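You operate a simulated robot arm through the tools that you are given. There is no shell and no other tool.

Carry out the task below with a simulated two-armed robot. There is one attempt and no reset: what you move stays moved.

Task
Pick up the white filter with the smallest size on its label from the middle of the motor bench with one hand, pass it to the other hand and put it in the inside of the bolt tray. Set down upright: white filter.

The check looks at the end state, three seconds after you hand in, the way a careful person would. Anything else that was tipped, shoved, dropped, spilled or broken makes it a failure.

Robot
Two 7-joint arms with two-finger parallel grippers on one trunk, on a base that moves. Base frame: it is fixed to the floor where the robot stands at the start and does not move with it; the origin is under the middle of the robot, x ahead of it, y to its left, z up. Lengths are in m, angles in rad, forces in N, time in s.
The left shoulder is at the start at [0.05, 0.209, 1.196], the right one opposite. With the tool pointing down near the work surface each hand reaches from about 0.22 to 0.9 m from the robot's upright axis, wherever it stands, measured 20 degrees to its own side. Places, roughly: inside of the bolt tray (14x21 cm) [-2.6, -4.18, 0.76]; white filter [0.75, -3.75, 0.75]. Payload 4.4 kg a hand.
The TCP of each hand is the grasp point between the finger pads, 0.023 m short of the fingertips. In the tool frame z runs along the fingers and y along their closing line. The gripper opens to 0.094 m. The fingers are 0.038 m wide and 0.01 m thick; the gripper's body (0.054 by 0.096 m) begins 0.039 m behind the TCP.
Orientation is that of the tool frame in the base frame, as a unit quaternion [w, x, y, z]. With the fingers straight down and closing along the base's y, the tool's x points along the base's -x, its y along +y and its z along -z.

Tools
- The arms move only by the tool servo_tool. It takes "left_increments", "right_increments" or both (then of equal length, played together; a hand with none holds still); each is a list of rows, each a list of 6 numbers: the shift along the base's x, y, z in units of 150 mm (1.0 is 150 mm), then the turn, a rotation vector about the base's x, y, z in units of 60 degrees (1.0 is 60 degrees). In form: [[tx, ty, tz, rx, ry, rz], ...]. A call has 1 to 20 rows; each row is the pose to reach, as a shift and turn from the pose commanded when the call began. "left_claw" and "right_claw" are, for a hand that has rows, the closure in counts, from 0 (fully open) to 255 (shut), set as the call begins (left out, the last holds). A call with a number of a shift or a turn outside -1 to 1 is refused whole. Each row takes 0.2 s and may step no farther than 0.05 m and 0.15 rad from the row before; otherwise, or with a gripper value out of range, the whole call is refused. A pose out of reach is approached as far as the arm can. The call stops where the force on the tool passes 40 N (or 10 N more than at its start, if that is more) or the arm is blocked; 0.2 s more then pass. The fingers move at their own pace (about 0.108 m/s each) and stop on an object; they squeeze with about 34 N. The grip force told is the motor's: it shows also when the fingers shut on nothing. Time passes only in rows, and 0.2 s behind the last, so rows that repeat a pose let the fingers close. It gives the time, the measured TCP pose, the force on the tool (base axes), the opening and the grip force at its end, in the units of the frame above (readings bear some noise), with the torque about the TCP (base axes, N m) and any sound that the robot's microphone picked up.
- Cameras (640 x 400 px; columns grow to the right, rows downward): "scene" is now at [0.1529, 0.0039, 1.3622]; the picture's right is [0.01, -1.00, 0.00], its down [-0.61, -0.01, -0.79] and it looks along [0.79, 0.01, -0.61] (base axes); focal length 286 px, centre (320, 200). "left" rides on the left gripper at [0.086, -0.016, -0.074] in its tool frame; the picture's right is [0.18, 0.98, 0.00], its down [-0.58, 0.11, -0.81] and it looks along [-0.79, 0.15, 0.59] (tool axes); focal length 243 px, centre (320, 200). "right" rides on the right gripper at [0.086, 0.016, -0.074] in its tool frame; the picture's right is [-0.18, 0.98, 0.00], its down [-0.58, -0.11, -0.81] and it looks along [-0.79, -0.15, 0.59] (tool axes); focal length 243 px, centre (320, 200).
- get_image(camera): a new picture of that camera. The clock stands still meanwhile.
- slide_trunk(by): slides the trunk up (or, below 0, down) by that many m; the arms and the scene camera ride with it, the base frame stays. It gives what a move gives, with no picture.
- steer(legs): drives the robot by 1 to 6 legs, each [ahead, left, turn to the left] in m, m and rad, along the robot's own axes; the way and the turn of a leg run together, so that a leg with both is an arc; at most 1.5 m and 3.142 rad a leg. The arms and the cameras ride along, it lands a little off, and it stops where it bumps. It gives what a move gives.
- head_to(pan, tilt): turns the head with the scene camera to pan (to the left, within 1.396 rad either way) and tilt (down, from -0.506 to 1.204), counted from straight ahead of the robot. It gives what a move gives.
- locate(camera, pixels): for up to 12 pixels [column, row] of the newest picture of that camera ("zoom" is the newest enlarged one), the place [x, y, z] in the base frame of the surface seen there, good to about 0.003 m. The clock stands still meanwhile.
- close_up(camera, box): a new picture of the part [left, top, right, bottom] of that camera's present view, enlarged. The clock stands still meanwhile.
- close_job(): hands the job in; it is judged then, once.

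Unless the task says otherwise, let go and move clear before handing in.

The tools are called after "Request:" by a JSON object that holds its "method" and its "body". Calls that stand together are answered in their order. servo_tool: Moves the arms, as the interface text tells. Its arguments: {"type":"object","properties":{"left_increments":{"type":"array"},"left_claw":{"type":"number"},"right_increments":{"type":"array"},"right_claw":{"type":"number"}},"required":[]} The other tools are called the same way: slide_trunk (by) moves the trunk up or down; steer (legs) drives the base; head_to (pan, tilt) turns the head that bears the scene camera; get_image (camera) takes a picture; locate (camera, pixels) gives the place of the surface under pixels of a picture; close_up (camera, box) takes an enlarged picture of a part of a camera's view; close_job () hands the job in.

At the start:

```text
time: 0.0
left_eef_pos: [0.6753, 0.2159, 1.048]
left_tcp_rot: [0.0, 0.0, 1.0, 0.0]
left_contact_force: [-0.1, 0.2, -0.3]
left_moment: [-0.01, -0.02, -0.01]
left_grip_width: 0.0943
left_gripper_force: 0.0
right_eef_pos: [0.6738, -0.2178, 1.0337]
right_tcp_rot: [0.0, 0.0, 1.0, 0.0]
right_contact_force: [-0.1, 0.2, 0.0]
right_moment: [0.02, -0.02, 0.01]
right_grip_width: 0.0941
right_gripper_force: 0.1
trunk travel left (down, up): [-0.275, 0.288]
robot x, y, heading: [0.0, -0.0009, 0.002]
head pan, tilt (commanded): [0.01, 0.661]
```

scene: 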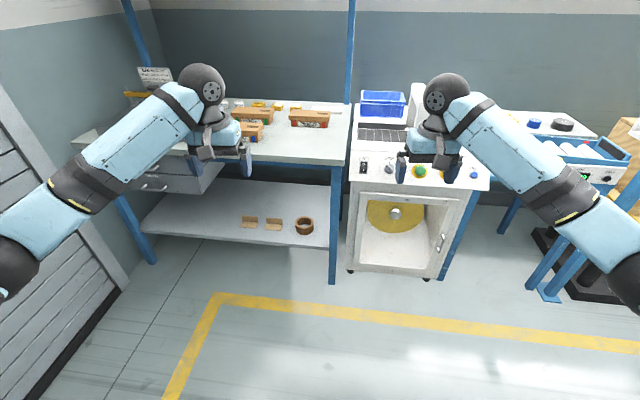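
right: 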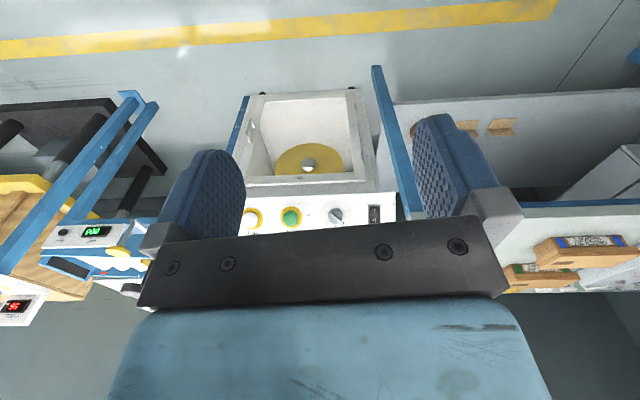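
left: 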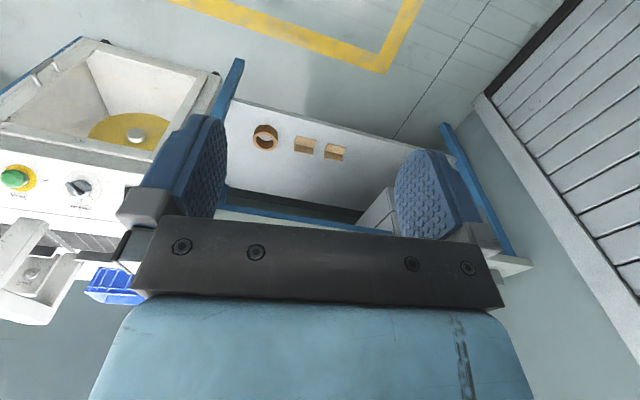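

The opening pictures show a workbench straight ahead, but the filter (y≈-3.75) and the tray lie far to my right. I'll turn the head right to look for the way there.

Request:
{"method": "head_to", "body": {"pan": -1.3, "tilt": 0.3}}

Request:
{"method": "get_image", "body": {"camera": "scene"}}

```text
time: 1.5
left_eef_pos: [0.6753, 0.2151, 1.0469]
left_tcp_rot: [0.0, 0.0, 1.0, 0.0]
left_contact_force: [0.5, -0.1, -0.1]
left_moment: [-0.02, -0.03, 0.02]
left_grip_width: 0.0941
left_gripper_force: 0.1
right_eef_pos: [0.6729, -0.2181, 1.0328]
right_tcp_rot: [-0.001, -0.001, 1.0, 0.0]
right_contact_force: [-0.6, 0.2, -0.3]
right_moment: [0.0, 0.0, 0.02]
right_grip_width: 0.094
right_gripper_force: 0.1
trunk travel left (down, up): [-0.275, 0.288]
robot x, y, heading: [0.0016, -0.0002, -0.001]
head pan, tilt (commanded): [-1.3, 0.3]
```

```text
taken
```

scene: 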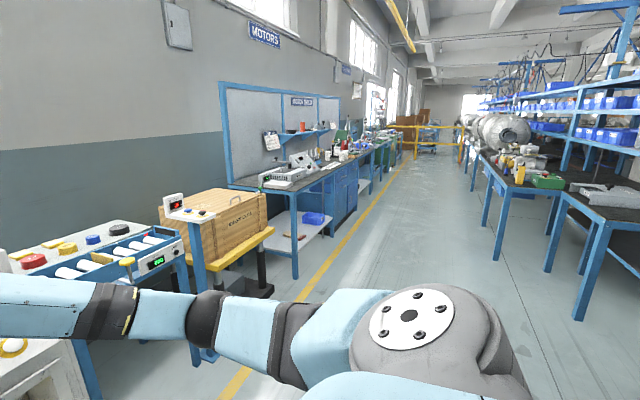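

The picture shows an aisle running to -y, with the motor bench on its left (about column 320, row 165) and more tables on its right (column 520, row 170). I'll measure the bench edges and obstacles along the way.

Request:
{"method": "locate", "body": {"camera": "scene", "pixels": [[296, 190], [232, 183], [358, 165], [295, 275], [330, 155], [240, 390], [365, 225], [580, 315], [487, 230], [547, 270], [500, 260], [272, 232]]}}

Request:
{"method": "close_up", "body": {"camera": "scene", "box": [210, 80, 410, 205]}}

Request:
{"method": "close_up", "body": {"camera": "scene", "box": [440, 80, 640, 205]}}

```text
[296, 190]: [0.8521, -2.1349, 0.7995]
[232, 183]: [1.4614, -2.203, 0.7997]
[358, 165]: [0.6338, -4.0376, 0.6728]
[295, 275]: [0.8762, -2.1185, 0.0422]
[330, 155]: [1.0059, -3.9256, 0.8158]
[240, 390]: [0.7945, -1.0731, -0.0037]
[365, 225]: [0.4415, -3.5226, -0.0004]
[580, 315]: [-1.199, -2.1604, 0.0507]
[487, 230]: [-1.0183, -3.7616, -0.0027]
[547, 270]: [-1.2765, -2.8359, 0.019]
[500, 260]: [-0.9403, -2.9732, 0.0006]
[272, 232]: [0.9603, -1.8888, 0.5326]
```

```text
3.20 times, centred on (310, 142) of scene
```

zoom: 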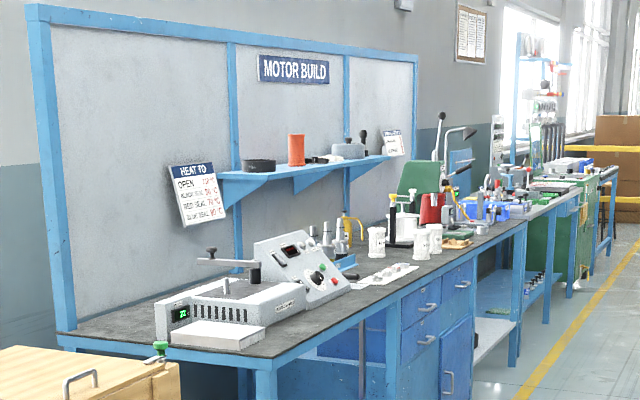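

```text
3.20 times, centred on (540, 142) of scene
```

zoom: 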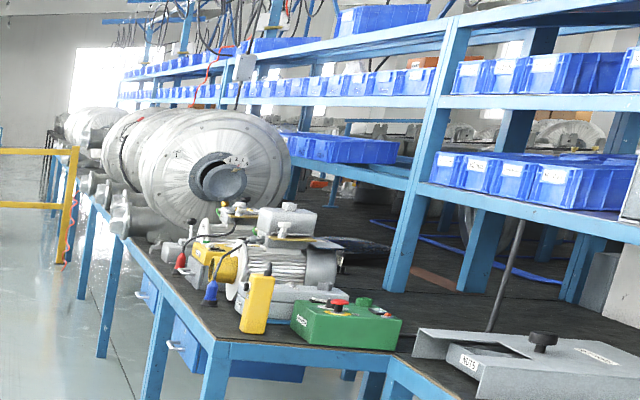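

The zoom shows white cylinders around zoom (375,240), (420,245) and (435,238) on the motor bench. Before I drive sideways along the aisle I'll check the heights and fronts of the nearer objects.

Request:
{"method": "locate", "body": {"camera": "scene", "pixels": [[172, 200], [205, 215], [182, 240], [200, 350], [236, 197], [262, 230], [330, 190], [350, 215], [20, 345], [150, 265], [265, 290], [60, 390]]}}

Request:
{"method": "head_to", "body": {"pan": -1.396, "tilt": 0.6}}

Request:
{"method": "get_image", "body": {"camera": "scene"}}

```text
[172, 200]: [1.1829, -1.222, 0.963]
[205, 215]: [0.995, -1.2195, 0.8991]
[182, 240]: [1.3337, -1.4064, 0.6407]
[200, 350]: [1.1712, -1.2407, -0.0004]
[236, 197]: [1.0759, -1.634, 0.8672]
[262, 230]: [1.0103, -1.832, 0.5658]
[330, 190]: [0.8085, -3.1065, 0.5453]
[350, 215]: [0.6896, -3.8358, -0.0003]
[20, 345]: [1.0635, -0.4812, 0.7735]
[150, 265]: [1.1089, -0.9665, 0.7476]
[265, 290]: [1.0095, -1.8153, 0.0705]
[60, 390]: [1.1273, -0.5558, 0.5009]
```

```text
time: 2.3
left_eef_pos: [0.6753, 0.2148, 1.048]
left_tcp_rot: [0.001, 0.0, 1.0, 0.0]
left_contact_force: [0.3, 0.5, 0.4]
left_moment: [0.0, 0.01, 0.01]
left_grip_width: 0.094
left_gripper_force: 0.1
right_eef_pos: [0.6735, -0.2186, 1.0338]
right_tcp_rot: [0.0, 0.0, 1.0, 0.0]
right_contact_force: [0.3, 0.1, -0.2]
right_moment: [-0.01, -0.01, -0.01]
right_grip_width: 0.094
right_gripper_force: 0.0
trunk travel left (down, up): [-0.275, 0.288]
robot x, y, heading: [0.0024, -0.0, -0.007]
head pan, tilt (commanded): [-1.396, 0.6]
```

```text
taken
```

scene: 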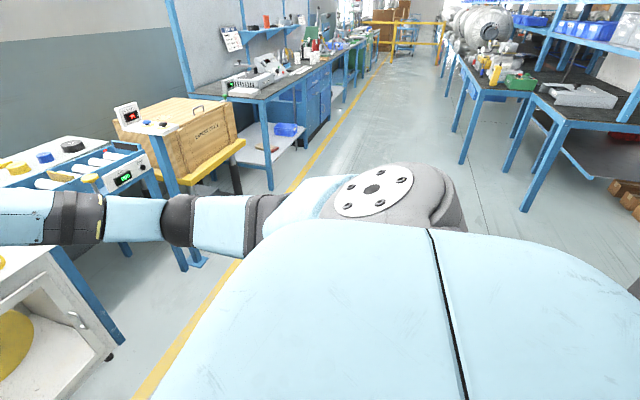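

The floor from y=0 to -2 is clear (nothing nearer than x≈0.8), and my hands at z≈1.03 pass above everything there. I'll drive sideways to the right about 1.4 m twice.

Request:
{"method": "steer", "body": {"legs": [[0, -1.4, 0], [0, -1.0, 0]]}}

Request:
{"method": "get_image", "body": {"camera": "scene"}}

```text
time: 23.7
left_eef_pos: [0.6537, -2.2175, 1.0473]
left_tcp_rot: [0.0, 0.0, 1.0, 0.0]
left_contact_force: [0.6, -1.0, -0.4]
left_moment: [0.01, 0.01, -0.01]
left_grip_width: 0.094
left_gripper_force: 0.0
right_eef_pos: [0.6505, -2.6499, 1.033]
right_tcp_rot: [0.0, 0.0, 1.0, 0.0]
right_contact_force: [-0.1, 0.5, 0.0]
right_moment: [-0.01, 0.01, -0.02]
right_grip_width: 0.094
right_gripper_force: 0.0
trunk travel left (down, up): [-0.275, 0.288]
robot x, y, heading: [-0.0221, -2.4307, -0.003]
head pan, tilt (commanded): [-1.396, 0.6]
```

```text
taken
```

scene: 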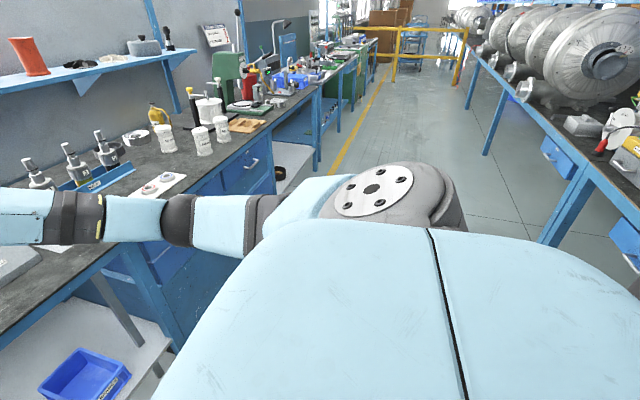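

Now I see white cylinders at (165,138), (202,140), (221,128) and one near (209,110). I'll zoom in and measure them.

Request:
{"method": "close_up", "body": {"camera": "scene", "box": [120, 80, 300, 200]}}

Request:
{"method": "locate", "body": {"camera": "scene", "pixels": [[166, 138], [203, 142], [222, 130], [209, 110], [167, 124], [202, 128], [167, 151], [205, 155], [242, 126], [160, 182], [222, 142], [272, 107]]}}

```text
3.33 times, centred on (210, 140) of scene
```

zoom: 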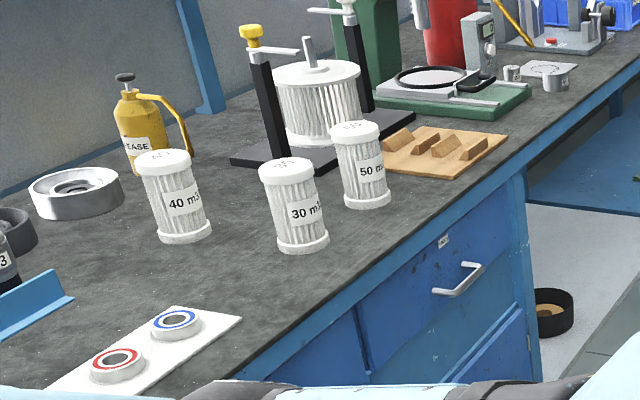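

```text
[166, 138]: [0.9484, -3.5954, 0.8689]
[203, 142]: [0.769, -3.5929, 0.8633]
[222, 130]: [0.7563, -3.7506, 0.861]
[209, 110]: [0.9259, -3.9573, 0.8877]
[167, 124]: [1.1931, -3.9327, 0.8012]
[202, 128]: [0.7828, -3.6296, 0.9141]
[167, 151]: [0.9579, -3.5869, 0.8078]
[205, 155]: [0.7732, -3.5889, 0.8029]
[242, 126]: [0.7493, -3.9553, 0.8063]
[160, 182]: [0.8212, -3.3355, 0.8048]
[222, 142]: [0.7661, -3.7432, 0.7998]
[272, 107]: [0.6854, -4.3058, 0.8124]
```

The labels read 40, 30 and 50 m-something; the "30" filter stands near [0.77,-3.60]. I'll drive closer so I can read the labels properly, keeping the hands above everything.

Request:
{"method": "steer", "body": {"legs": [[0, -0.75, 0]]}}

Request:
{"method": "head_to", "body": {"pan": -0.3, "tilt": 0.6}}

Request:
{"method": "get_image", "body": {"camera": "scene"}}

```text
time: 30.6
left_eef_pos: [0.6514, -2.9618, 1.0479]
left_tcp_rot: [0.0, 0.001, 1.0, -0.001]
left_contact_force: [0.5, 0.3, 0.4]
left_moment: [0.03, -0.02, 0.0]
left_grip_width: 0.094
left_gripper_force: 0.0
right_eef_pos: [0.6497, -3.3939, 1.0326]
right_tcp_rot: [0.0, 0.001, 1.0, 0.0]
right_contact_force: [-0.2, 0.1, -0.8]
right_moment: [0.03, -0.02, 0.0]
right_grip_width: 0.094
right_gripper_force: 0.0
trunk travel left (down, up): [-0.275, 0.288]
robot x, y, heading: [-0.0218, -3.1744, -0.001]
head pan, tilt (commanded): [-1.396, 0.6]
```

```text
time: 31.9
left_eef_pos: [0.6524, -2.9616, 1.0467]
left_tcp_rot: [0.0, 0.001, 1.0, 0.0]
left_contact_force: [-0.2, 0.1, 1.1]
left_moment: [0.02, 0.01, 0.04]
left_grip_width: 0.094
left_gripper_force: 0.1
right_eef_pos: [0.6494, -3.3946, 1.0337]
right_tcp_rot: [0.0, 0.001, 1.0, 0.001]
right_contact_force: [-0.2, 0.3, -0.5]
right_moment: [-0.03, 0.03, 0.0]
right_grip_width: 0.0943
right_gripper_force: 0.1
trunk travel left (down, up): [-0.275, 0.288]
robot x, y, heading: [-0.0211, -3.1742, -0.001]
head pan, tilt (commanded): [-0.3, 0.6]
```

```text
taken
```

scene: 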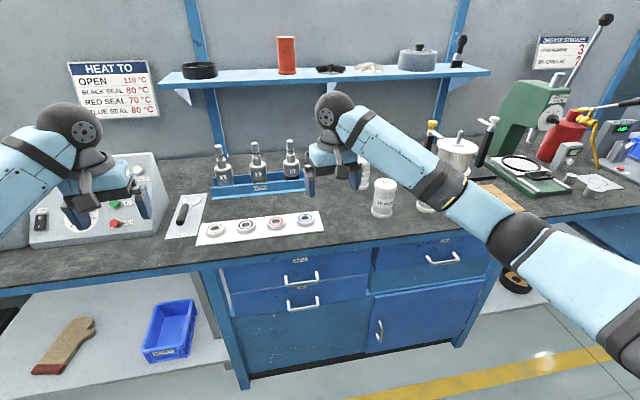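

The 30 filter is visible at (383,197), while my right arm hides the others. I'll zoom in on it and also take the right hand camera's view.

Request:
{"method": "close_up", "body": {"camera": "scene", "box": [330, 140, 490, 240]}}

Request:
{"method": "get_image", "body": {"camera": "right"}}

```text
4.00 times, centred on (410, 190) of scene
```

zoom: 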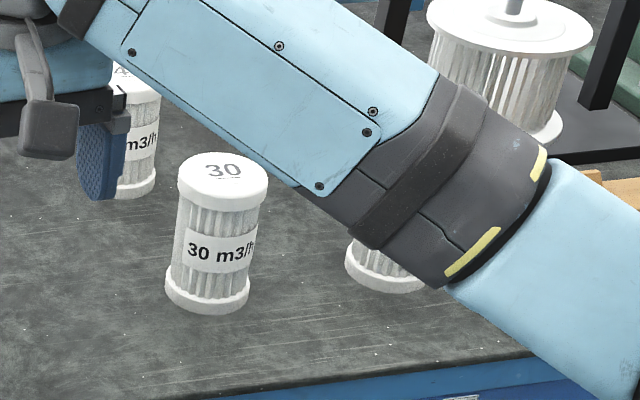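

```text
taken
```

right: 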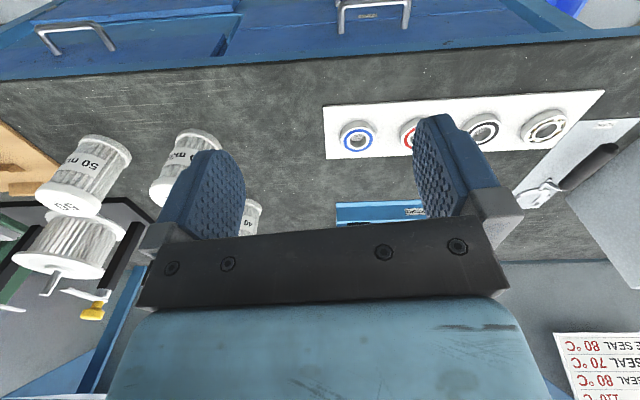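

The labels read "30 m3/h", "40 m3/h" and "50 m3/h", so 30 at scene (383,197) is the target. Before I grasp I'll pull both hands in for safe turning, then turn to find the tray.

Request:
{"method": "servo_tool", "body": {"left_increments": [[-0.3, 0, 0.1, 0, 0, 0], [-0.6, 0, 0.2, 0, 0, 0], [-0.9, 0, 0.3, 0, 0, 0], [-1.0, 0, 0.3, 0, 0, 0]], "right_increments": [[-0.3, 0, 0.1, 0, 0, 0], [-0.6, 0, 0.2, 0, 0, 0], [-0.9, 0, 0.3, 0, 0, 0], [-1.0, 0, 0.3, 0, 0, 0]]}}

Request:
{"method": "servo_tool", "body": {"left_increments": [[-0.3, 0, 0, 0, 0, 0], [-0.6, 0, 0, 0, 0, 0], [-0.6, 0, 0, 0, 0, 0]], "right_increments": [[-0.3, 0, 0, 0, 0, 0], [-0.6, 0, 0, 0, 0, 0], [-0.6, 0, 0, 0, 0, 0]]}}

Request:
{"method": "head_to", "body": {"pan": -0.6, "tilt": 0.6}}

Request:
{"method": "get_image", "body": {"camera": "scene"}}

```text
time: 33.0
left_eef_pos: [0.5043, -2.9609, 1.0923]
left_tcp_rot: [-0.001, 0.001, 1.0, 0.0]
left_contact_force: [0.7, -0.1, 0.4]
left_moment: [0.01, 0.0, -0.02]
left_grip_width: 0.0937
left_gripper_force: 0.1
right_eef_pos: [0.4984, -3.3942, 1.0767]
right_tcp_rot: [-0.001, 0.001, 1.0, 0.0]
right_contact_force: [0.1, -0.4, 0.5]
right_moment: [0.05, 0.03, 0.02]
right_grip_width: 0.0942
right_gripper_force: 0.1
trunk travel left (down, up): [-0.275, 0.288]
robot x, y, heading: [-0.0241, -3.174, -0.003]
head pan, tilt (commanded): [-0.3, 0.6]
```

```text
time: 33.8
left_eef_pos: [0.4136, -2.9615, 1.0919]
left_tcp_rot: [0.0, 0.001, 1.0, 0.0]
left_contact_force: [-0.1, 0.3, -0.5]
left_moment: [0.03, -0.02, -0.03]
left_grip_width: 0.0942
left_gripper_force: 0.0
right_eef_pos: [0.4104, -3.3922, 1.08]
right_tcp_rot: [0.0, 0.001, 1.0, 0.0]
right_contact_force: [0.7, 0.7, -1.0]
right_moment: [-0.03, 0.02, 0.02]
right_grip_width: 0.0941
right_gripper_force: 0.1
trunk travel left (down, up): [-0.275, 0.288]
robot x, y, heading: [-0.0218, -3.1767, 0.0]
head pan, tilt (commanded): [-0.3, 0.6]
```

```text
time: 34.5
left_eef_pos: [0.4132, -2.9614, 1.0919]
left_tcp_rot: [-0.001, 0.001, 1.0, -0.001]
left_contact_force: [0.3, -0.3, -0.6]
left_moment: [-0.01, 0.02, -0.01]
left_grip_width: 0.0943
left_gripper_force: 0.1
right_eef_pos: [0.4109, -3.3929, 1.0804]
right_tcp_rot: [0.0, 0.001, 1.0, 0.0]
right_contact_force: [0.5, 0.1, 0.1]
right_moment: [0.0, -0.01, -0.01]
right_grip_width: 0.0943
right_gripper_force: 0.0
trunk travel left (down, up): [-0.275, 0.288]
robot x, y, heading: [-0.0231, -3.1746, -0.002]
head pan, tilt (commanded): [-0.6, 0.6]
```

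```text
taken
```

scene: 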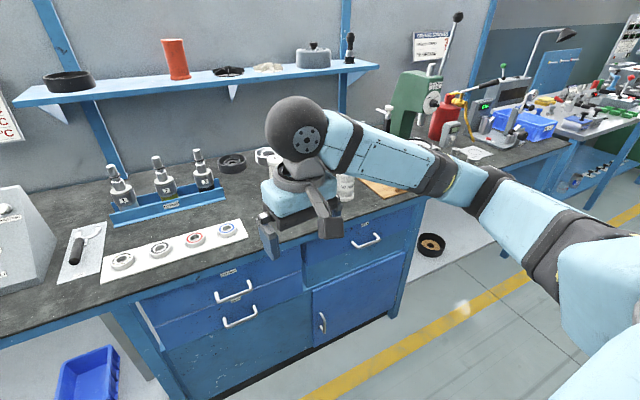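

The hands are pulled in and the space around me is free (bench front about 0.7 m ahead). I'll turn right to face the tables across the aisle and look for the tray.

Request:
{"method": "steer", "body": {"legs": [[0, 0, -1.7]]}}

Request:
{"method": "head_to", "body": {"pan": -1.0, "tilt": 0.4}}

Request:
{"method": "get_image", "body": {"camera": "scene"}}

```text
time: 39.1
left_eef_pos: [0.1325, -3.635, 1.0922]
left_tcp_rot: [0.0, 0.753, 0.659, 0.0]
left_contact_force: [-0.8, 1.4, 0.0]
left_moment: [0.02, 0.0, 0.0]
left_grip_width: 0.0938
left_gripper_force: 0.0
right_eef_pos: [-0.2954, -3.5777, 1.0807]
right_tcp_rot: [0.001, 0.753, 0.658, 0.0]
right_contact_force: [-0.6, 0.4, -0.3]
right_moment: [-0.01, 0.01, 0.04]
right_grip_width: 0.0939
right_gripper_force: 0.0
trunk travel left (down, up): [-0.275, 0.288]
robot x, y, heading: [-0.027, -3.1758, -1.706]
head pan, tilt (commanded): [-0.6, 0.6]
```

```text
time: 39.9
left_eef_pos: [0.1335, -3.6353, 1.0938]
left_tcp_rot: [0.0, 0.753, 0.659, 0.0]
left_contact_force: [-0.5, 0.1, 0.5]
left_moment: [0.02, 0.02, 0.01]
left_grip_width: 0.0941
left_gripper_force: 0.0
right_eef_pos: [-0.2941, -3.5766, 1.0807]
right_tcp_rot: [0.0, 0.753, 0.659, 0.0]
right_contact_force: [0.7, -0.1, -0.1]
right_moment: [0.0, 0.03, -0.02]
right_grip_width: 0.0939
right_gripper_force: 0.0
trunk travel left (down, up): [-0.275, 0.288]
robot x, y, heading: [-0.0225, -3.1747, -1.699]
head pan, tilt (commanded): [-1.0, 0.4]
```

```text
taken
```

scene: 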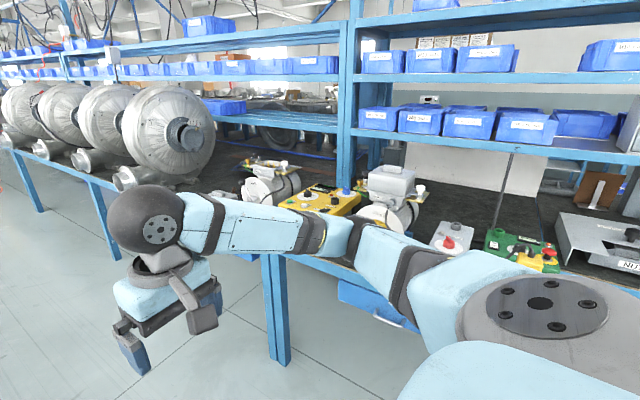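

This side shows tables with motors, and a shelf rack with blue bins behind (e.g. (420,120)), with a white wall/partition beyond. I'll measure the rack and look past it for the tray.

Request:
{"method": "locate", "body": {"camera": "scene", "pixels": [[350, 170], [300, 110], [500, 175], [420, 120], [230, 185], [280, 340], [600, 280], [600, 190], [265, 250], [240, 110], [450, 165], [320, 145]]}}

Request:
{"method": "head_to", "body": {"pan": -1.396, "tilt": 0.2}}

Request:
{"method": "get_image", "body": {"camera": "scene"}}

Request:
{"method": "head_to", "body": {"pan": 0.0, "tilt": 0.2}}

Request:
{"method": "get_image", "body": {"camera": "scene"}}

```text
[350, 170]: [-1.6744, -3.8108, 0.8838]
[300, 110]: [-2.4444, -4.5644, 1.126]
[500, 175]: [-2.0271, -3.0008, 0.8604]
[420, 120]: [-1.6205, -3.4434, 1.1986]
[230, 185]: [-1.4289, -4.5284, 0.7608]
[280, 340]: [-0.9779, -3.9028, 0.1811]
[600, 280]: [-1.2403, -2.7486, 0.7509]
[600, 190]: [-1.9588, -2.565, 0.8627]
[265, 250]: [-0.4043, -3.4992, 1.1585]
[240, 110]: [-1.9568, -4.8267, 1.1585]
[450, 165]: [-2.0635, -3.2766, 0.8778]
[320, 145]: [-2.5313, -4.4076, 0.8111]
```

```text
time: 40.8
left_eef_pos: [0.1323, -3.6343, 1.0941]
left_tcp_rot: [-0.001, 0.753, 0.659, 0.0]
left_contact_force: [-0.6, -1.0, 0.8]
left_moment: [-0.02, -0.01, 0.0]
left_grip_width: 0.094
left_gripper_force: 0.1
right_eef_pos: [-0.2953, -3.5761, 1.0806]
right_tcp_rot: [0.0, 0.753, 0.658, 0.0]
right_contact_force: [0.4, -0.3, 0.4]
right_moment: [0.0, 0.01, 0.01]
right_grip_width: 0.094
right_gripper_force: 0.2
trunk travel left (down, up): [-0.275, 0.288]
robot x, y, heading: [-0.0247, -3.1729, -1.705]
head pan, tilt (commanded): [-1.396, 0.201]
```

```text
taken
```

scene: 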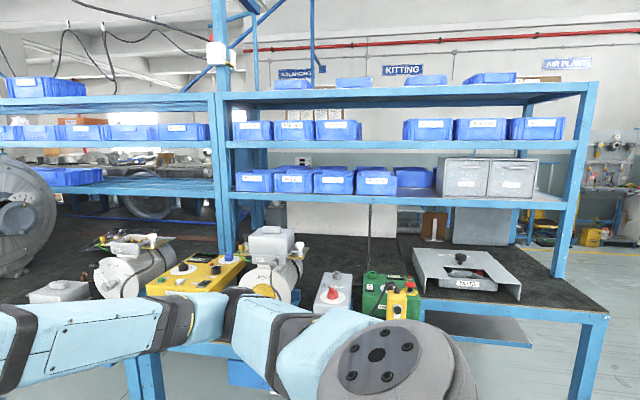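

```text
time: 42.3
left_eef_pos: [0.1323, -3.6344, 1.0927]
left_tcp_rot: [-0.001, 0.753, 0.658, 0.0]
left_contact_force: [-0.4, 0.7, 0.0]
left_moment: [0.0, -0.02, 0.03]
left_grip_width: 0.0939
left_gripper_force: 0.0
right_eef_pos: [-0.2949, -3.5758, 1.0801]
right_tcp_rot: [0.0, 0.752, 0.659, 0.0]
right_contact_force: [0.1, -0.1, 0.2]
right_moment: [0.0, 0.01, 0.03]
right_grip_width: 0.0939
right_gripper_force: 0.2
trunk travel left (down, up): [-0.275, 0.288]
robot x, y, heading: [-0.0208, -3.1774, -1.702]
head pan, tilt (commanded): [0.0, 0.201]
```

```text
taken
```

scene: 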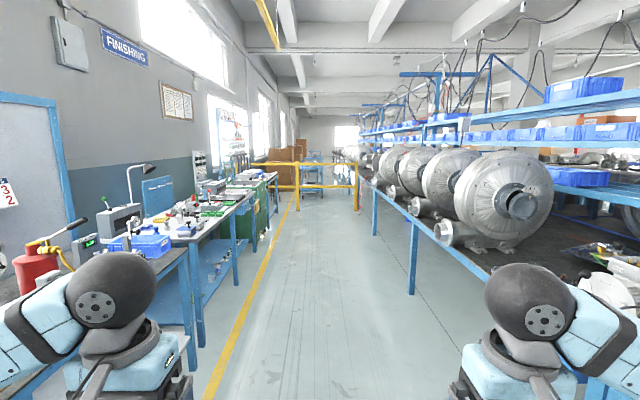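

The rack is double-sided (shelf posts at x≈-1.6; the tray at x≈-2.6 is on its far side), so I'll later round the table end near y≈-2 and come up the other aisle. First I'll turn back to the motor bench and line up to grasp the 30 filter.

Request:
{"method": "steer", "body": {"legs": [[0, 0, 1.702]]}}

Request:
{"method": "steer", "body": {"legs": [[0, -0.43, 0]]}}

Request:
{"method": "head_to", "body": {"pan": 0.0, "tilt": 0.6}}

Request:
{"method": "get_image", "body": {"camera": "scene"}}

```text
time: 46.9
left_eef_pos: [0.4063, -2.9494, 1.0927]
left_tcp_rot: [0.001, -0.013, 1.0, 0.001]
left_contact_force: [0.0, 0.3, -0.5]
left_moment: [0.0, 0.03, 0.0]
left_grip_width: 0.0943
left_gripper_force: 0.2
right_eef_pos: [0.4166, -3.3806, 1.0793]
right_tcp_rot: [0.0, -0.014, 1.0, 0.0]
right_contact_force: [0.9, -0.6, 0.2]
right_moment: [0.03, 0.02, -0.02]
right_grip_width: 0.0938
right_gripper_force: 0.1
trunk travel left (down, up): [-0.275, 0.288]
robot x, y, heading: [-0.0248, -3.1746, 0.03]
head pan, tilt (commanded): [0.0, 0.201]
```

```text
time: 51.2
left_eef_pos: [0.4193, -3.384, 1.0937]
left_tcp_rot: [0.0, -0.014, 1.0, 0.0]
left_contact_force: [0.4, 0.2, 0.5]
left_moment: [-0.01, 0.01, 0.03]
left_grip_width: 0.0943
left_gripper_force: 0.0
right_eef_pos: [0.4289, -3.8129, 1.08]
right_tcp_rot: [-0.001, -0.014, 1.0, 0.0]
right_contact_force: [-0.4, 0.5, 0.0]
right_moment: [0.01, -0.04, -0.01]
right_grip_width: 0.0941
right_gripper_force: 0.1
trunk travel left (down, up): [-0.275, 0.288]
robot x, y, heading: [-0.0119, -3.6086, 0.026]
head pan, tilt (commanded): [0.0, 0.201]
```

```text
time: 52.1
left_eef_pos: [0.4175, -3.3833, 1.0917]
left_tcp_rot: [0.001, -0.014, 1.0, 0.0]
left_contact_force: [0.2, -0.1, 0.0]
left_moment: [0.02, 0.02, 0.03]
left_grip_width: 0.094
left_gripper_force: 0.0
right_eef_pos: [0.4294, -3.812, 1.0798]
right_tcp_rot: [0.0, -0.014, 1.0, 0.0]
right_contact_force: [-0.2, -0.4, -0.2]
right_moment: [-0.02, -0.01, 0.02]
right_grip_width: 0.0943
right_gripper_force: 0.2
trunk travel left (down, up): [-0.275, 0.288]
robot x, y, heading: [-0.0126, -3.6099, 0.029]
head pan, tilt (commanded): [0.0, 0.6]
```

```text
taken
```

scene: 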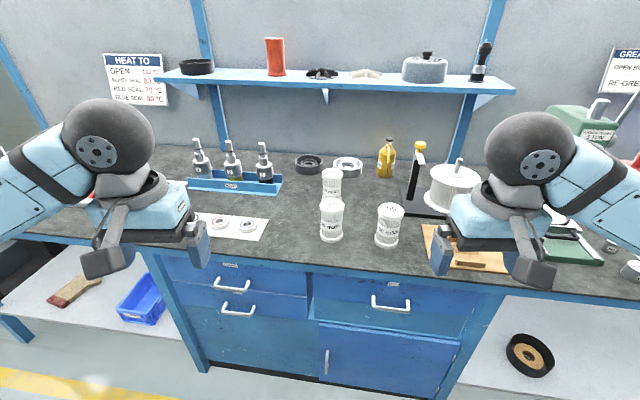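

Now all three filters stand clear between my hands: (331,220), (388,225), (332,183). I'll zoom for the labels and measure tops, bases and the bench edge.

Request:
{"method": "close_up", "body": {"camera": "scene", "box": [270, 150, 430, 250]}}

Request:
{"method": "locate", "body": {"camera": "zoom", "pixels": [[245, 205], [205, 210], [290, 208], [245, 225], [243, 370], [203, 350], [290, 350], [470, 225], [470, 380], [245, 85], [250, 395], [245, 290]]}}

Request:
{"method": "locate", "body": {"camera": "scene", "pixels": [[331, 258], [331, 272], [250, 248], [250, 260], [246, 226], [222, 222], [260, 236], [400, 265], [180, 230], [270, 216], [331, 245], [295, 230]]}}

```text
4.00 times, centred on (350, 200) of scene
```

zoom: 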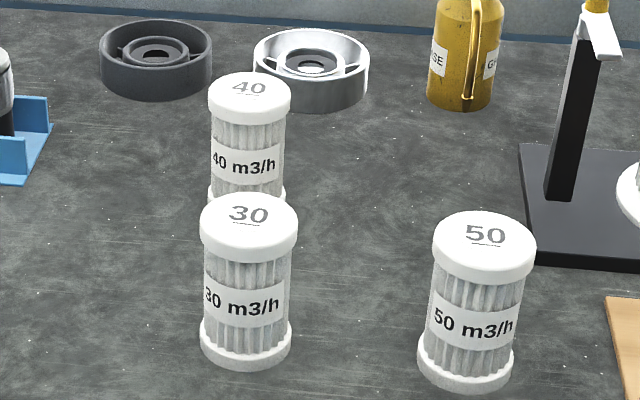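

```text
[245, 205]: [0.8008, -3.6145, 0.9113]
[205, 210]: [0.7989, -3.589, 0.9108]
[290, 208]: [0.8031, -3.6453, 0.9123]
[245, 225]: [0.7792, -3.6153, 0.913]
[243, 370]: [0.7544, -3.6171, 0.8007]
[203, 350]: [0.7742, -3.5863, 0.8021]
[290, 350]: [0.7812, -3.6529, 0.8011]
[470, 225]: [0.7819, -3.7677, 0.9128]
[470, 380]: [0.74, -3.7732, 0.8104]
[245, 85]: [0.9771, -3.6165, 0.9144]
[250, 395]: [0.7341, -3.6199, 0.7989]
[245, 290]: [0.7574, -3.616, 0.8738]
```

```text
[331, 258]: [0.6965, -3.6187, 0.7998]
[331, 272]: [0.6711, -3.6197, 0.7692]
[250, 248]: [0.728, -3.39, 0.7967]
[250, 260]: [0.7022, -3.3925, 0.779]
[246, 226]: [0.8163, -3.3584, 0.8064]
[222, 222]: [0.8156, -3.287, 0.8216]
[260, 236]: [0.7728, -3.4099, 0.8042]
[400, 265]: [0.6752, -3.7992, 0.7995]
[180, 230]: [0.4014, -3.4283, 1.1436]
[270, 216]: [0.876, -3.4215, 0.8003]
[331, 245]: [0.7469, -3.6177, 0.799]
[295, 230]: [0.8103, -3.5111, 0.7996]
```

The 30 filter's axis is about (0.786,-3.617), from z 0.800 to 0.9135, roughly 0.066 m wide; the bench edge is at x≈0.68. I plan a side grasp low on the filter with the left hand from +y, so the right hand can later take it from the top; first I'll roll a little closer and straighten up.

Request:
{"method": "steer", "body": {"legs": [[0.15, -0.05, -0.029]]}}

Request:
{"method": "get_image", "body": {"camera": "scene"}}

```text
time: 53.5
left_eef_pos: [0.5723, -3.445, 1.0926]
left_tcp_rot: [0.001, 0.002, 1.0, 0.0]
left_contact_force: [0.7, -0.3, -0.4]
left_moment: [0.02, 0.02, 0.01]
left_grip_width: 0.094
left_gripper_force: 0.0
right_eef_pos: [0.569, -3.8759, 1.0801]
right_tcp_rot: [0.001, 0.001, 1.0, 0.0]
right_contact_force: [-0.4, 0.0, -0.3]
right_moment: [-0.01, 0.02, -0.03]
right_grip_width: 0.094
right_gripper_force: 0.0
trunk travel left (down, up): [-0.275, 0.288]
robot x, y, heading: [0.1383, -3.6576, 0.002]
head pan, tilt (commanded): [0.0, 0.6]
```

```text
taken
```

scene: 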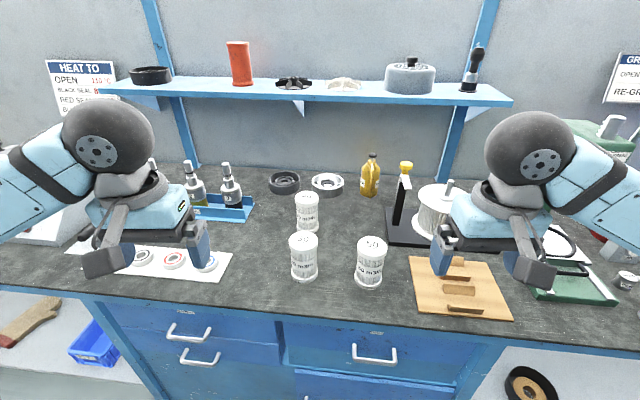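

The robot stands well and all three filters are in clear view at (303,255), (370,262) and (307,212). I'll now yaw the left hand by 90° in the air so its camera side will end up on top once it is tilted.

Request:
{"method": "servo_tool", "body": {"left_increments": [[0, 0, 0.05, 0, 0, 0.125], [0, 0, 0.1, 0, 0, 0.25], [0, 0, 0.15, 0, 0, 0.375], [0, 0, 0.2, 0, 0, 0.5], [0, 0, 0.25, 0, 0, 0.625], [0, 0, 0.3, 0, 0, 0.75], [0, 0, 0.3, 0, 0, 0.75]]}}

Request:
{"method": "servo_tool", "body": {"left_increments": [[0, 0, 0, 0, 0, 0.125], [0, 0, 0, 0, 0, 0.25], [0, 0, 0, 0, 0, 0.375], [0, 0, 0, 0, 0, 0.5], [0, 0, 0, 0, 0, 0.625], [0, 0, 0, 0, 0, 0.75], [0, 0, 0, 0, 0, 0.75]]}}

Request:
{"method": "get_image", "body": {"camera": "scene"}}

```text
time: 55.1
left_eef_pos: [0.57, -3.4437, 1.1378]
left_tcp_rot: [0.0, -0.382, 0.924, 0.0]
left_contact_force: [0.2, -0.2, -0.2]
left_moment: [0.03, 0.0, -0.01]
left_grip_width: 0.094
left_gripper_force: 0.1
right_eef_pos: [0.5687, -3.8758, 1.0801]
right_tcp_rot: [0.0, 0.002, 1.0, -0.001]
right_contact_force: [-0.5, -0.6, 0.0]
right_moment: [-0.04, -0.06, 0.02]
right_grip_width: 0.0939
right_gripper_force: 0.1
trunk travel left (down, up): [-0.275, 0.288]
robot x, y, heading: [0.1308, -3.6588, -0.004]
head pan, tilt (commanded): [0.0, 0.6]
```

```text
time: 56.7
left_eef_pos: [0.5707, -3.4452, 1.1373]
left_tcp_rot: [0.0, -0.707, 0.708, 0.0]
left_contact_force: [0.3, -0.1, 0.2]
left_moment: [0.01, 0.01, -0.01]
left_grip_width: 0.094
left_gripper_force: 0.0
right_eef_pos: [0.5685, -3.8761, 1.0787]
right_tcp_rot: [0.0, 0.002, 1.0, 0.0]
right_contact_force: [-0.1, 0.4, -0.1]
right_moment: [-0.01, 0.01, -0.02]
right_grip_width: 0.0939
right_gripper_force: 0.1
trunk travel left (down, up): [-0.275, 0.288]
robot x, y, heading: [0.136, -3.6564, -0.004]
head pan, tilt (commanded): [0.0, 0.6]
```

```text
taken
```

scene: 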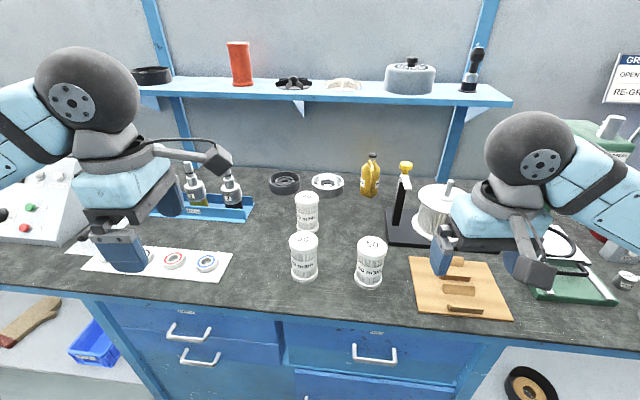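

The left gripper has yawed 90° with its camera now on its right (215,158). Next I tilt it about the base x axis by 70° in two calls, shifting a little to -y so the wrist stays in front of the shoulder.

Request:
{"method": "servo_tool", "body": {"left_increments": [[0, -0.08, 0, -0.12, 0, 0], [0, -0.16, 0, -0.24, 0, 0], [0, -0.24, 0, -0.36, 0, 0], [0, -0.32, 0, -0.48, 0, 0], [0, -0.4, 0, -0.6, 0, 0], [0, -0.4, 0, -0.6, 0, 0]]}}

Request:
{"method": "get_image", "body": {"camera": "scene"}}

```text
time: 58.1
left_eef_pos: [0.5707, -3.5049, 1.1393]
left_tcp_rot: [-0.219, -0.671, 0.674, -0.219]
left_contact_force: [-0.1, 0.5, 0.0]
left_moment: [0.02, 0.01, 0.01]
left_grip_width: 0.094
left_gripper_force: 0.1
right_eef_pos: [0.5686, -3.8762, 1.0797]
right_tcp_rot: [0.0, 0.002, 1.0, 0.0]
right_contact_force: [0.6, 0.1, -0.2]
right_moment: [-0.02, 0.0, 0.0]
right_grip_width: 0.0939
right_gripper_force: 0.0
trunk travel left (down, up): [-0.275, 0.288]
robot x, y, heading: [0.1369, -3.6589, -0.007]
head pan, tilt (commanded): [0.0, 0.6]
```

```text
taken
```

scene: 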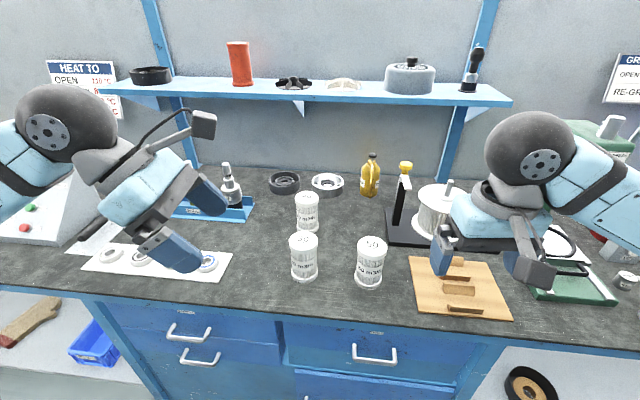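

The tilt works smoothly: the fingers now point down-right with the camera at (205,125) on top. I'll finish the tilt to 20° below horizontal.

Request:
{"method": "servo_tool", "body": {"left_increments": [[0, -0.06, 0, -0.12, 0, 0], [0, -0.12, 0, -0.24, 0, 0], [0, -0.18, 0, -0.36, 0, 0], [0, -0.24, 0, -0.48, 0, 0], [0, -0.27, 0, -0.567, 0, 0], [0, -0.27, 0, -0.567, 0, 0]]}}

Request:
{"method": "get_image", "body": {"camera": "scene"}}

Request:
{"method": "get_image", "body": {"camera": "left"}}

```text
time: 59.5
left_eef_pos: [0.5708, -3.5438, 1.1378]
left_tcp_rot: [-0.406, -0.578, 0.58, -0.406]
left_contact_force: [-0.3, 0.0, 0.1]
left_moment: [0.0, -0.03, 0.02]
left_grip_width: 0.0943
left_gripper_force: 0.0
right_eef_pos: [0.5681, -3.8753, 1.0811]
right_tcp_rot: [0.0, 0.003, 1.0, 0.0]
right_contact_force: [0.1, -0.3, -0.2]
right_moment: [0.02, -0.02, 0.02]
right_grip_width: 0.0939
right_gripper_force: 0.1
trunk travel left (down, up): [-0.275, 0.288]
robot x, y, heading: [0.1339, -3.6577, -0.003]
head pan, tilt (commanded): [0.0, 0.6]
```

```text
taken
```

scene: 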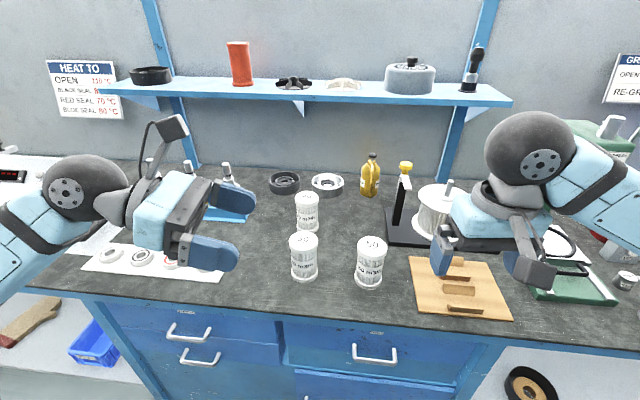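

```text
taken
```

left: 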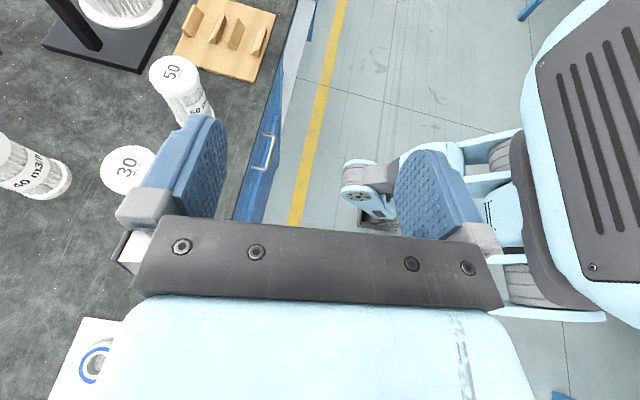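

The left gripper now points toward -y, tilted 20° down, with the camera above, and the left view shows the 30 filter at (128,168). I'll check where the forearm lies so it won't touch the bench when I lower.

Request:
{"method": "locate", "body": {"camera": "scene", "pixels": [[66, 192], [85, 170], [30, 220], [10, 250], [5, 285], [120, 215], [60, 215], [172, 128], [215, 195], [205, 252], [20, 235], [100, 215]]}}

Request:
{"method": "head_to", "body": {"pan": 0.6, "tilt": 0.8}}

Request:
{"method": "get_image", "body": {"camera": "scene"}}

```text
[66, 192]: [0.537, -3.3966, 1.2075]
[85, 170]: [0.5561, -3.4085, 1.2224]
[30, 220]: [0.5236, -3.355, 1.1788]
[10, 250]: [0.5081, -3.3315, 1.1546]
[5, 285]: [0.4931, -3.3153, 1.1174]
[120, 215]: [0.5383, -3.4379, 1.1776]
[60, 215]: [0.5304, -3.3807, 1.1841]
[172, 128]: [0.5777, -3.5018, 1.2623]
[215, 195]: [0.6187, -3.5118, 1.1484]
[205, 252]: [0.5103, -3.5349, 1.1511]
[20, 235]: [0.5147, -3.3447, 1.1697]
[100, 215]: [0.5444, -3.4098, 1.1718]
```

```text
time: 60.5
left_eef_pos: [0.5702, -3.5465, 1.1376]
left_tcp_rot: [-0.405, -0.578, 0.58, -0.406]
left_contact_force: [0.0, 0.8, -0.2]
left_moment: [0.0, 0.0, 0.01]
left_grip_width: 0.0941
left_gripper_force: 0.0
right_eef_pos: [0.567, -3.8775, 1.0805]
right_tcp_rot: [0.0, 0.002, 1.0, 0.0]
right_contact_force: [-0.5, -0.2, -0.9]
right_moment: [-0.01, 0.02, 0.0]
right_grip_width: 0.0939
right_gripper_force: 0.0
trunk travel left (down, up): [-0.275, 0.288]
robot x, y, heading: [0.1361, -3.6622, -0.007]
head pan, tilt (commanded): [0.6, 0.799]
```

```text
taken
```

scene: 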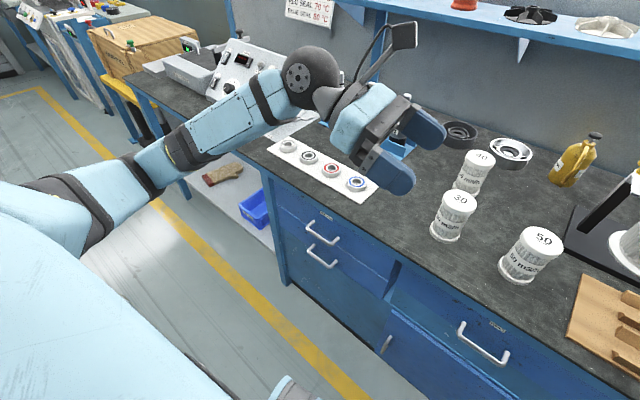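

From this angle I can see the whole left arm, from the wrist ball at (305,80) through the forearm (230,125) to the elbow near (150,165). I'll measure its heights relative to the bench.

Request:
{"method": "locate", "body": {"camera": "scene", "pixels": [[300, 75], [240, 115], [190, 145], [150, 160], [100, 200], [60, 215], [285, 105], [200, 160], [335, 80], [240, 130], [130, 190], [30, 240]]}}

```text
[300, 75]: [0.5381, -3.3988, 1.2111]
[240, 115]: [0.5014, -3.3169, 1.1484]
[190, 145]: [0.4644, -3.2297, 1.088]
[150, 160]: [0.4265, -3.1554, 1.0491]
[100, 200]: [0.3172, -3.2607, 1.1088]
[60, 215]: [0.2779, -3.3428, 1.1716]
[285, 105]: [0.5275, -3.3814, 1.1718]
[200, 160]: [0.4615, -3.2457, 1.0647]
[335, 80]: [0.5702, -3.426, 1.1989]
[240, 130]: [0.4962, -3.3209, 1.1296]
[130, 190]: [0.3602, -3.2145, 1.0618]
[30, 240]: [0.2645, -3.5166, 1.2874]
```

The elbow (≈0.38,-3.17,1.03) hangs lower than the wrist, so lowering from here could bring the forearm onto the bench edge. I'll raise the trunk by 0.2 m so the arm slopes down to the work, then look again.

Request:
{"method": "slide_trunk", "body": {"by": 0.2}}

Request:
{"method": "head_to", "body": {"pan": 0.3, "tilt": 0.85}}

Request:
{"method": "get_image", "body": {"camera": "scene"}}

```text
time: 62.7
left_eef_pos: [0.5714, -3.5469, 1.3382]
left_tcp_rot: [-0.405, -0.579, 0.58, -0.407]
left_contact_force: [0.4, -0.6, 0.0]
left_moment: [0.02, -0.02, 0.0]
left_grip_width: 0.0938
left_gripper_force: 0.0
right_eef_pos: [0.5681, -3.8757, 1.2804]
right_tcp_rot: [-0.001, 0.002, 1.0, 0.0]
right_contact_force: [-0.4, 0.1, 0.7]
right_moment: [-0.02, -0.03, 0.02]
right_grip_width: 0.0942
right_gripper_force: 0.1
trunk travel left (down, up): [-0.475, 0.088]
robot x, y, heading: [0.1361, -3.6564, -0.008]
head pan, tilt (commanded): [0.6, 0.799]
```

```text
time: 63.5
left_eef_pos: [0.5708, -3.5462, 1.338]
left_tcp_rot: [-0.405, -0.578, 0.58, -0.406]
left_contact_force: [-0.5, -0.2, 0.1]
left_moment: [-0.02, 0.0, -0.01]
left_grip_width: 0.0939
left_gripper_force: 0.1
right_eef_pos: [0.5674, -3.8761, 1.2808]
right_tcp_rot: [0.001, 0.002, 1.0, 0.0]
right_contact_force: [0.1, -0.9, -0.1]
right_moment: [-0.01, 0.03, -0.02]
right_grip_width: 0.0939
right_gripper_force: 0.2
trunk travel left (down, up): [-0.475, 0.088]
robot x, y, heading: [0.135, -3.6558, 0.002]
head pan, tilt (commanded): [0.3, 0.85]
```

```text
taken
```

scene: 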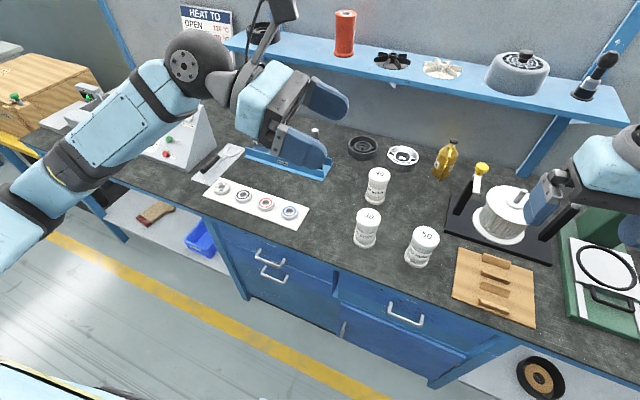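

The trunk is up and I look down on the bench; the 30 filter is at (367,228). I'll measure it more exactly plus the shelf's front edge before moving the arm in.

Request:
{"method": "close_up", "body": {"camera": "scene", "box": [326, 160, 454, 280]}}

Request:
{"method": "locate", "body": {"camera": "scene", "pixels": [[420, 85], [290, 63], [355, 330], [300, 112], [294, 225], [310, 215], [270, 145], [250, 165], [375, 172], [421, 236]]}}

```text
3.33 times, centred on (390, 220) of scene
```

zoom: 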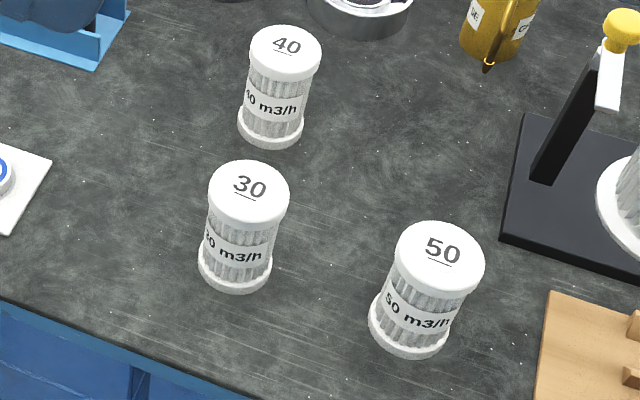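

```text
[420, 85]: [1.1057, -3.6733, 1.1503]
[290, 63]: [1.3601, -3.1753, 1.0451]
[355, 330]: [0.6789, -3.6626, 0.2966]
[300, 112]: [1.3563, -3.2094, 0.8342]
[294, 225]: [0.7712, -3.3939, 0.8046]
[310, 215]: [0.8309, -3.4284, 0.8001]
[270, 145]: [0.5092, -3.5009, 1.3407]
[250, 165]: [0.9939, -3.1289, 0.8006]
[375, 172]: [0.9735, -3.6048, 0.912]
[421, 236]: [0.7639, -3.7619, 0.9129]
```

Zoom shows the 30 cap centred near zoom (249,190). I'll measure its rim and base points.

Request:
{"method": "locate", "body": {"camera": "zoom", "pixels": [[249, 190], [213, 190], [285, 192], [249, 165], [249, 215], [235, 288], [201, 268], [270, 270], [436, 248], [285, 50], [240, 255], [217, 225]]}}

```text
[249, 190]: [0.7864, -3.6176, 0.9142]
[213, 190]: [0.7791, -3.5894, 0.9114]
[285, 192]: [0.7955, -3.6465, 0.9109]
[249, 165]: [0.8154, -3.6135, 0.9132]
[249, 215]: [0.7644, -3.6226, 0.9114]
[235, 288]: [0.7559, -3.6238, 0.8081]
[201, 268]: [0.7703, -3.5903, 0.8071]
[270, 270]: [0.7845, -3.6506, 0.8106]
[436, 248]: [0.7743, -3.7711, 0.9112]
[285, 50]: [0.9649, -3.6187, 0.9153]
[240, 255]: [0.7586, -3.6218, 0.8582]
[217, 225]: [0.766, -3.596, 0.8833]
```

The 30 filter's axis is at about (0.787,-3.618), cap top z 0.913, cap radius ≈0.032. I'll bring the left hand forward and down toward a standby point above and to the left (+y) of it.

Request:
{"method": "servo_tool", "body": {"left_increments": [[0.18, 0.038, -0.24, 0, 0, 0], [0.36, 0.077, -0.48, 0, 0, 0], [0.54, 0.115, -0.72, 0, 0, 0], [0.72, 0.153, -0.96, 0, 0, 0], [0.72, 0.153, -0.96, 0, 0, 0]]}}

Request:
{"method": "get_image", "body": {"camera": "scene"}}

```text
time: 64.7
left_eef_pos: [0.679, -3.5212, 1.1936]
left_tcp_rot: [-0.405, -0.578, 0.581, -0.406]
left_contact_force: [0.3, 0.8, 0.5]
left_moment: [0.01, 0.01, 0.01]
left_grip_width: 0.0941
left_gripper_force: 0.0
right_eef_pos: [0.5678, -3.8763, 1.2804]
right_tcp_rot: [0.001, 0.002, 1.0, -0.001]
right_contact_force: [0.4, 0.4, -0.5]
right_moment: [0.05, 0.0, 0.0]
right_grip_width: 0.0941
right_gripper_force: 0.1
trunk travel left (down, up): [-0.475, 0.088]
robot x, y, heading: [0.1354, -3.6573, -0.001]
head pan, tilt (commanded): [0.3, 0.85]
```

```text
taken
```

scene: 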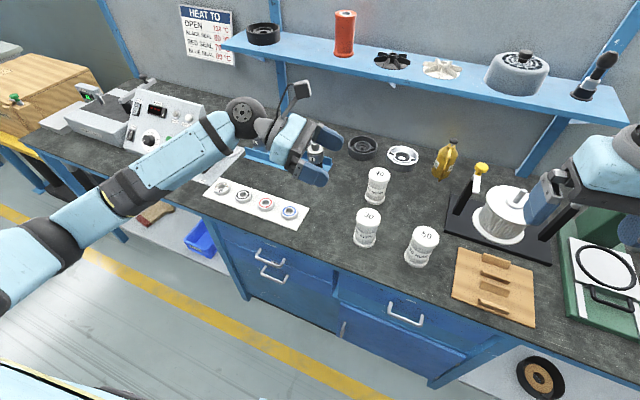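

The left hand is at (0.679,-3.521,1.194) with the arm sloping down from the shoulder, so the bench edge is clear. I'll continue on to x≈0.787, z≈1.05.

Request:
{"method": "servo_tool", "body": {"left_increments": [[0.18, 0.015, -0.24, 0, 0, 0], [0.36, 0.03, -0.48, 0, 0, 0], [0.54, 0.05, -0.72, 0, 0, 0], [0.72, 0.067, -0.96, 0, 0, 0], [0.72, 0.067, -0.96, 0, 0, 0]]}}

Request:
{"method": "get_image", "body": {"camera": "scene"}}

Request:
{"method": "get_image", "body": {"camera": "left"}}

```text
time: 65.9
left_eef_pos: [0.7862, -3.5133, 1.0517]
left_tcp_rot: [-0.404, -0.578, 0.58, -0.407]
left_contact_force: [0.2, -0.2, 0.1]
left_moment: [-0.03, 0.01, -0.01]
left_grip_width: 0.0942
left_gripper_force: 0.0
right_eef_pos: [0.5672, -3.8753, 1.2805]
right_tcp_rot: [0.001, 0.002, 1.0, -0.001]
right_contact_force: [-0.4, 0.4, -0.1]
right_moment: [0.02, -0.02, 0.01]
right_grip_width: 0.0941
right_gripper_force: 0.1
trunk travel left (down, up): [-0.475, 0.088]
robot x, y, heading: [0.1364, -3.6565, -0.002]
head pan, tilt (commanded): [0.3, 0.85]
```

```text
taken
```

scene: 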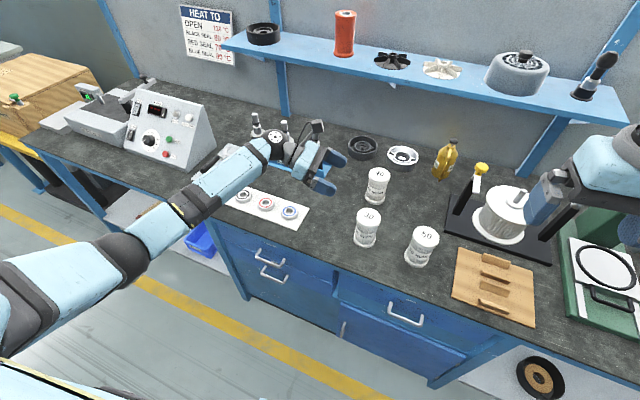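

```text
taken
```

left: 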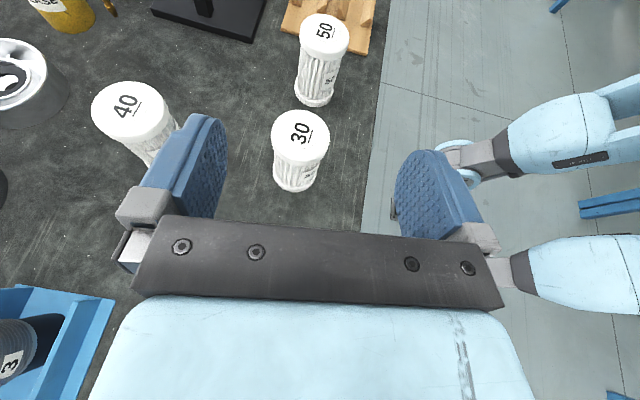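

The filter sits centred between the open pads in the left view at (300,150), but the bottle rack at (60,320) is near the wrist's side. I'll measure the rack, bottles and 40 filter clearance before lowering.

Request:
{"method": "locate", "body": {"camera": "left", "pixels": [[110, 305], [60, 300], [25, 350], [90, 350], [130, 110], [160, 150], [300, 135], [300, 185], [60, 380]]}}

Request:
{"method": "locate", "body": {"camera": "scene", "pixels": [[255, 118], [287, 130], [240, 155], [325, 195], [289, 212], [265, 203], [330, 178], [272, 145], [318, 128]]}}

Request:
{"method": "close_up", "body": {"camera": "scene", "box": [200, 90, 400, 220]}}

```text
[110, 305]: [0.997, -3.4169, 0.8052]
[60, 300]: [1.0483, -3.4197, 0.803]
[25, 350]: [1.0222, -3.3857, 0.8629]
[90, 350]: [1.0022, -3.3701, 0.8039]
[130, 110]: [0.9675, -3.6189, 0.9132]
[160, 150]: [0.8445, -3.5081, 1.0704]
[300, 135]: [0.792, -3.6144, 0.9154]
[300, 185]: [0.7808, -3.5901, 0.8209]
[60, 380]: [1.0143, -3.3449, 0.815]
```

```text
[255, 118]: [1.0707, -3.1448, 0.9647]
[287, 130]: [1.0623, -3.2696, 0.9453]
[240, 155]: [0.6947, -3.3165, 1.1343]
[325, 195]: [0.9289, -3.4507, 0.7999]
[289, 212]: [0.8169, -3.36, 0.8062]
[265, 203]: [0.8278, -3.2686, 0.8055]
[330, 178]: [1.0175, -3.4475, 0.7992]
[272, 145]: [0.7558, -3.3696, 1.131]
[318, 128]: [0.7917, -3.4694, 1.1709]
```

```text
3.08 times, centred on (300, 155) of scene
```

zoom: 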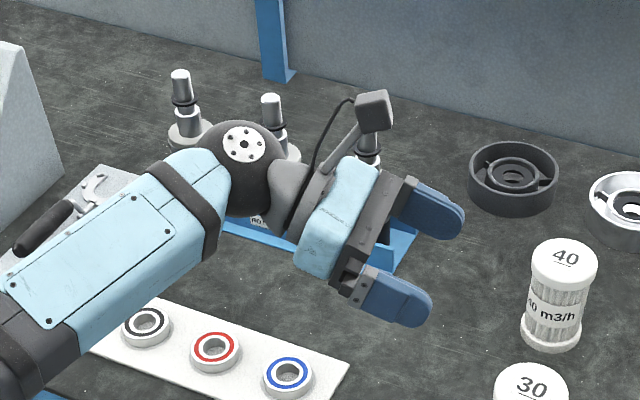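

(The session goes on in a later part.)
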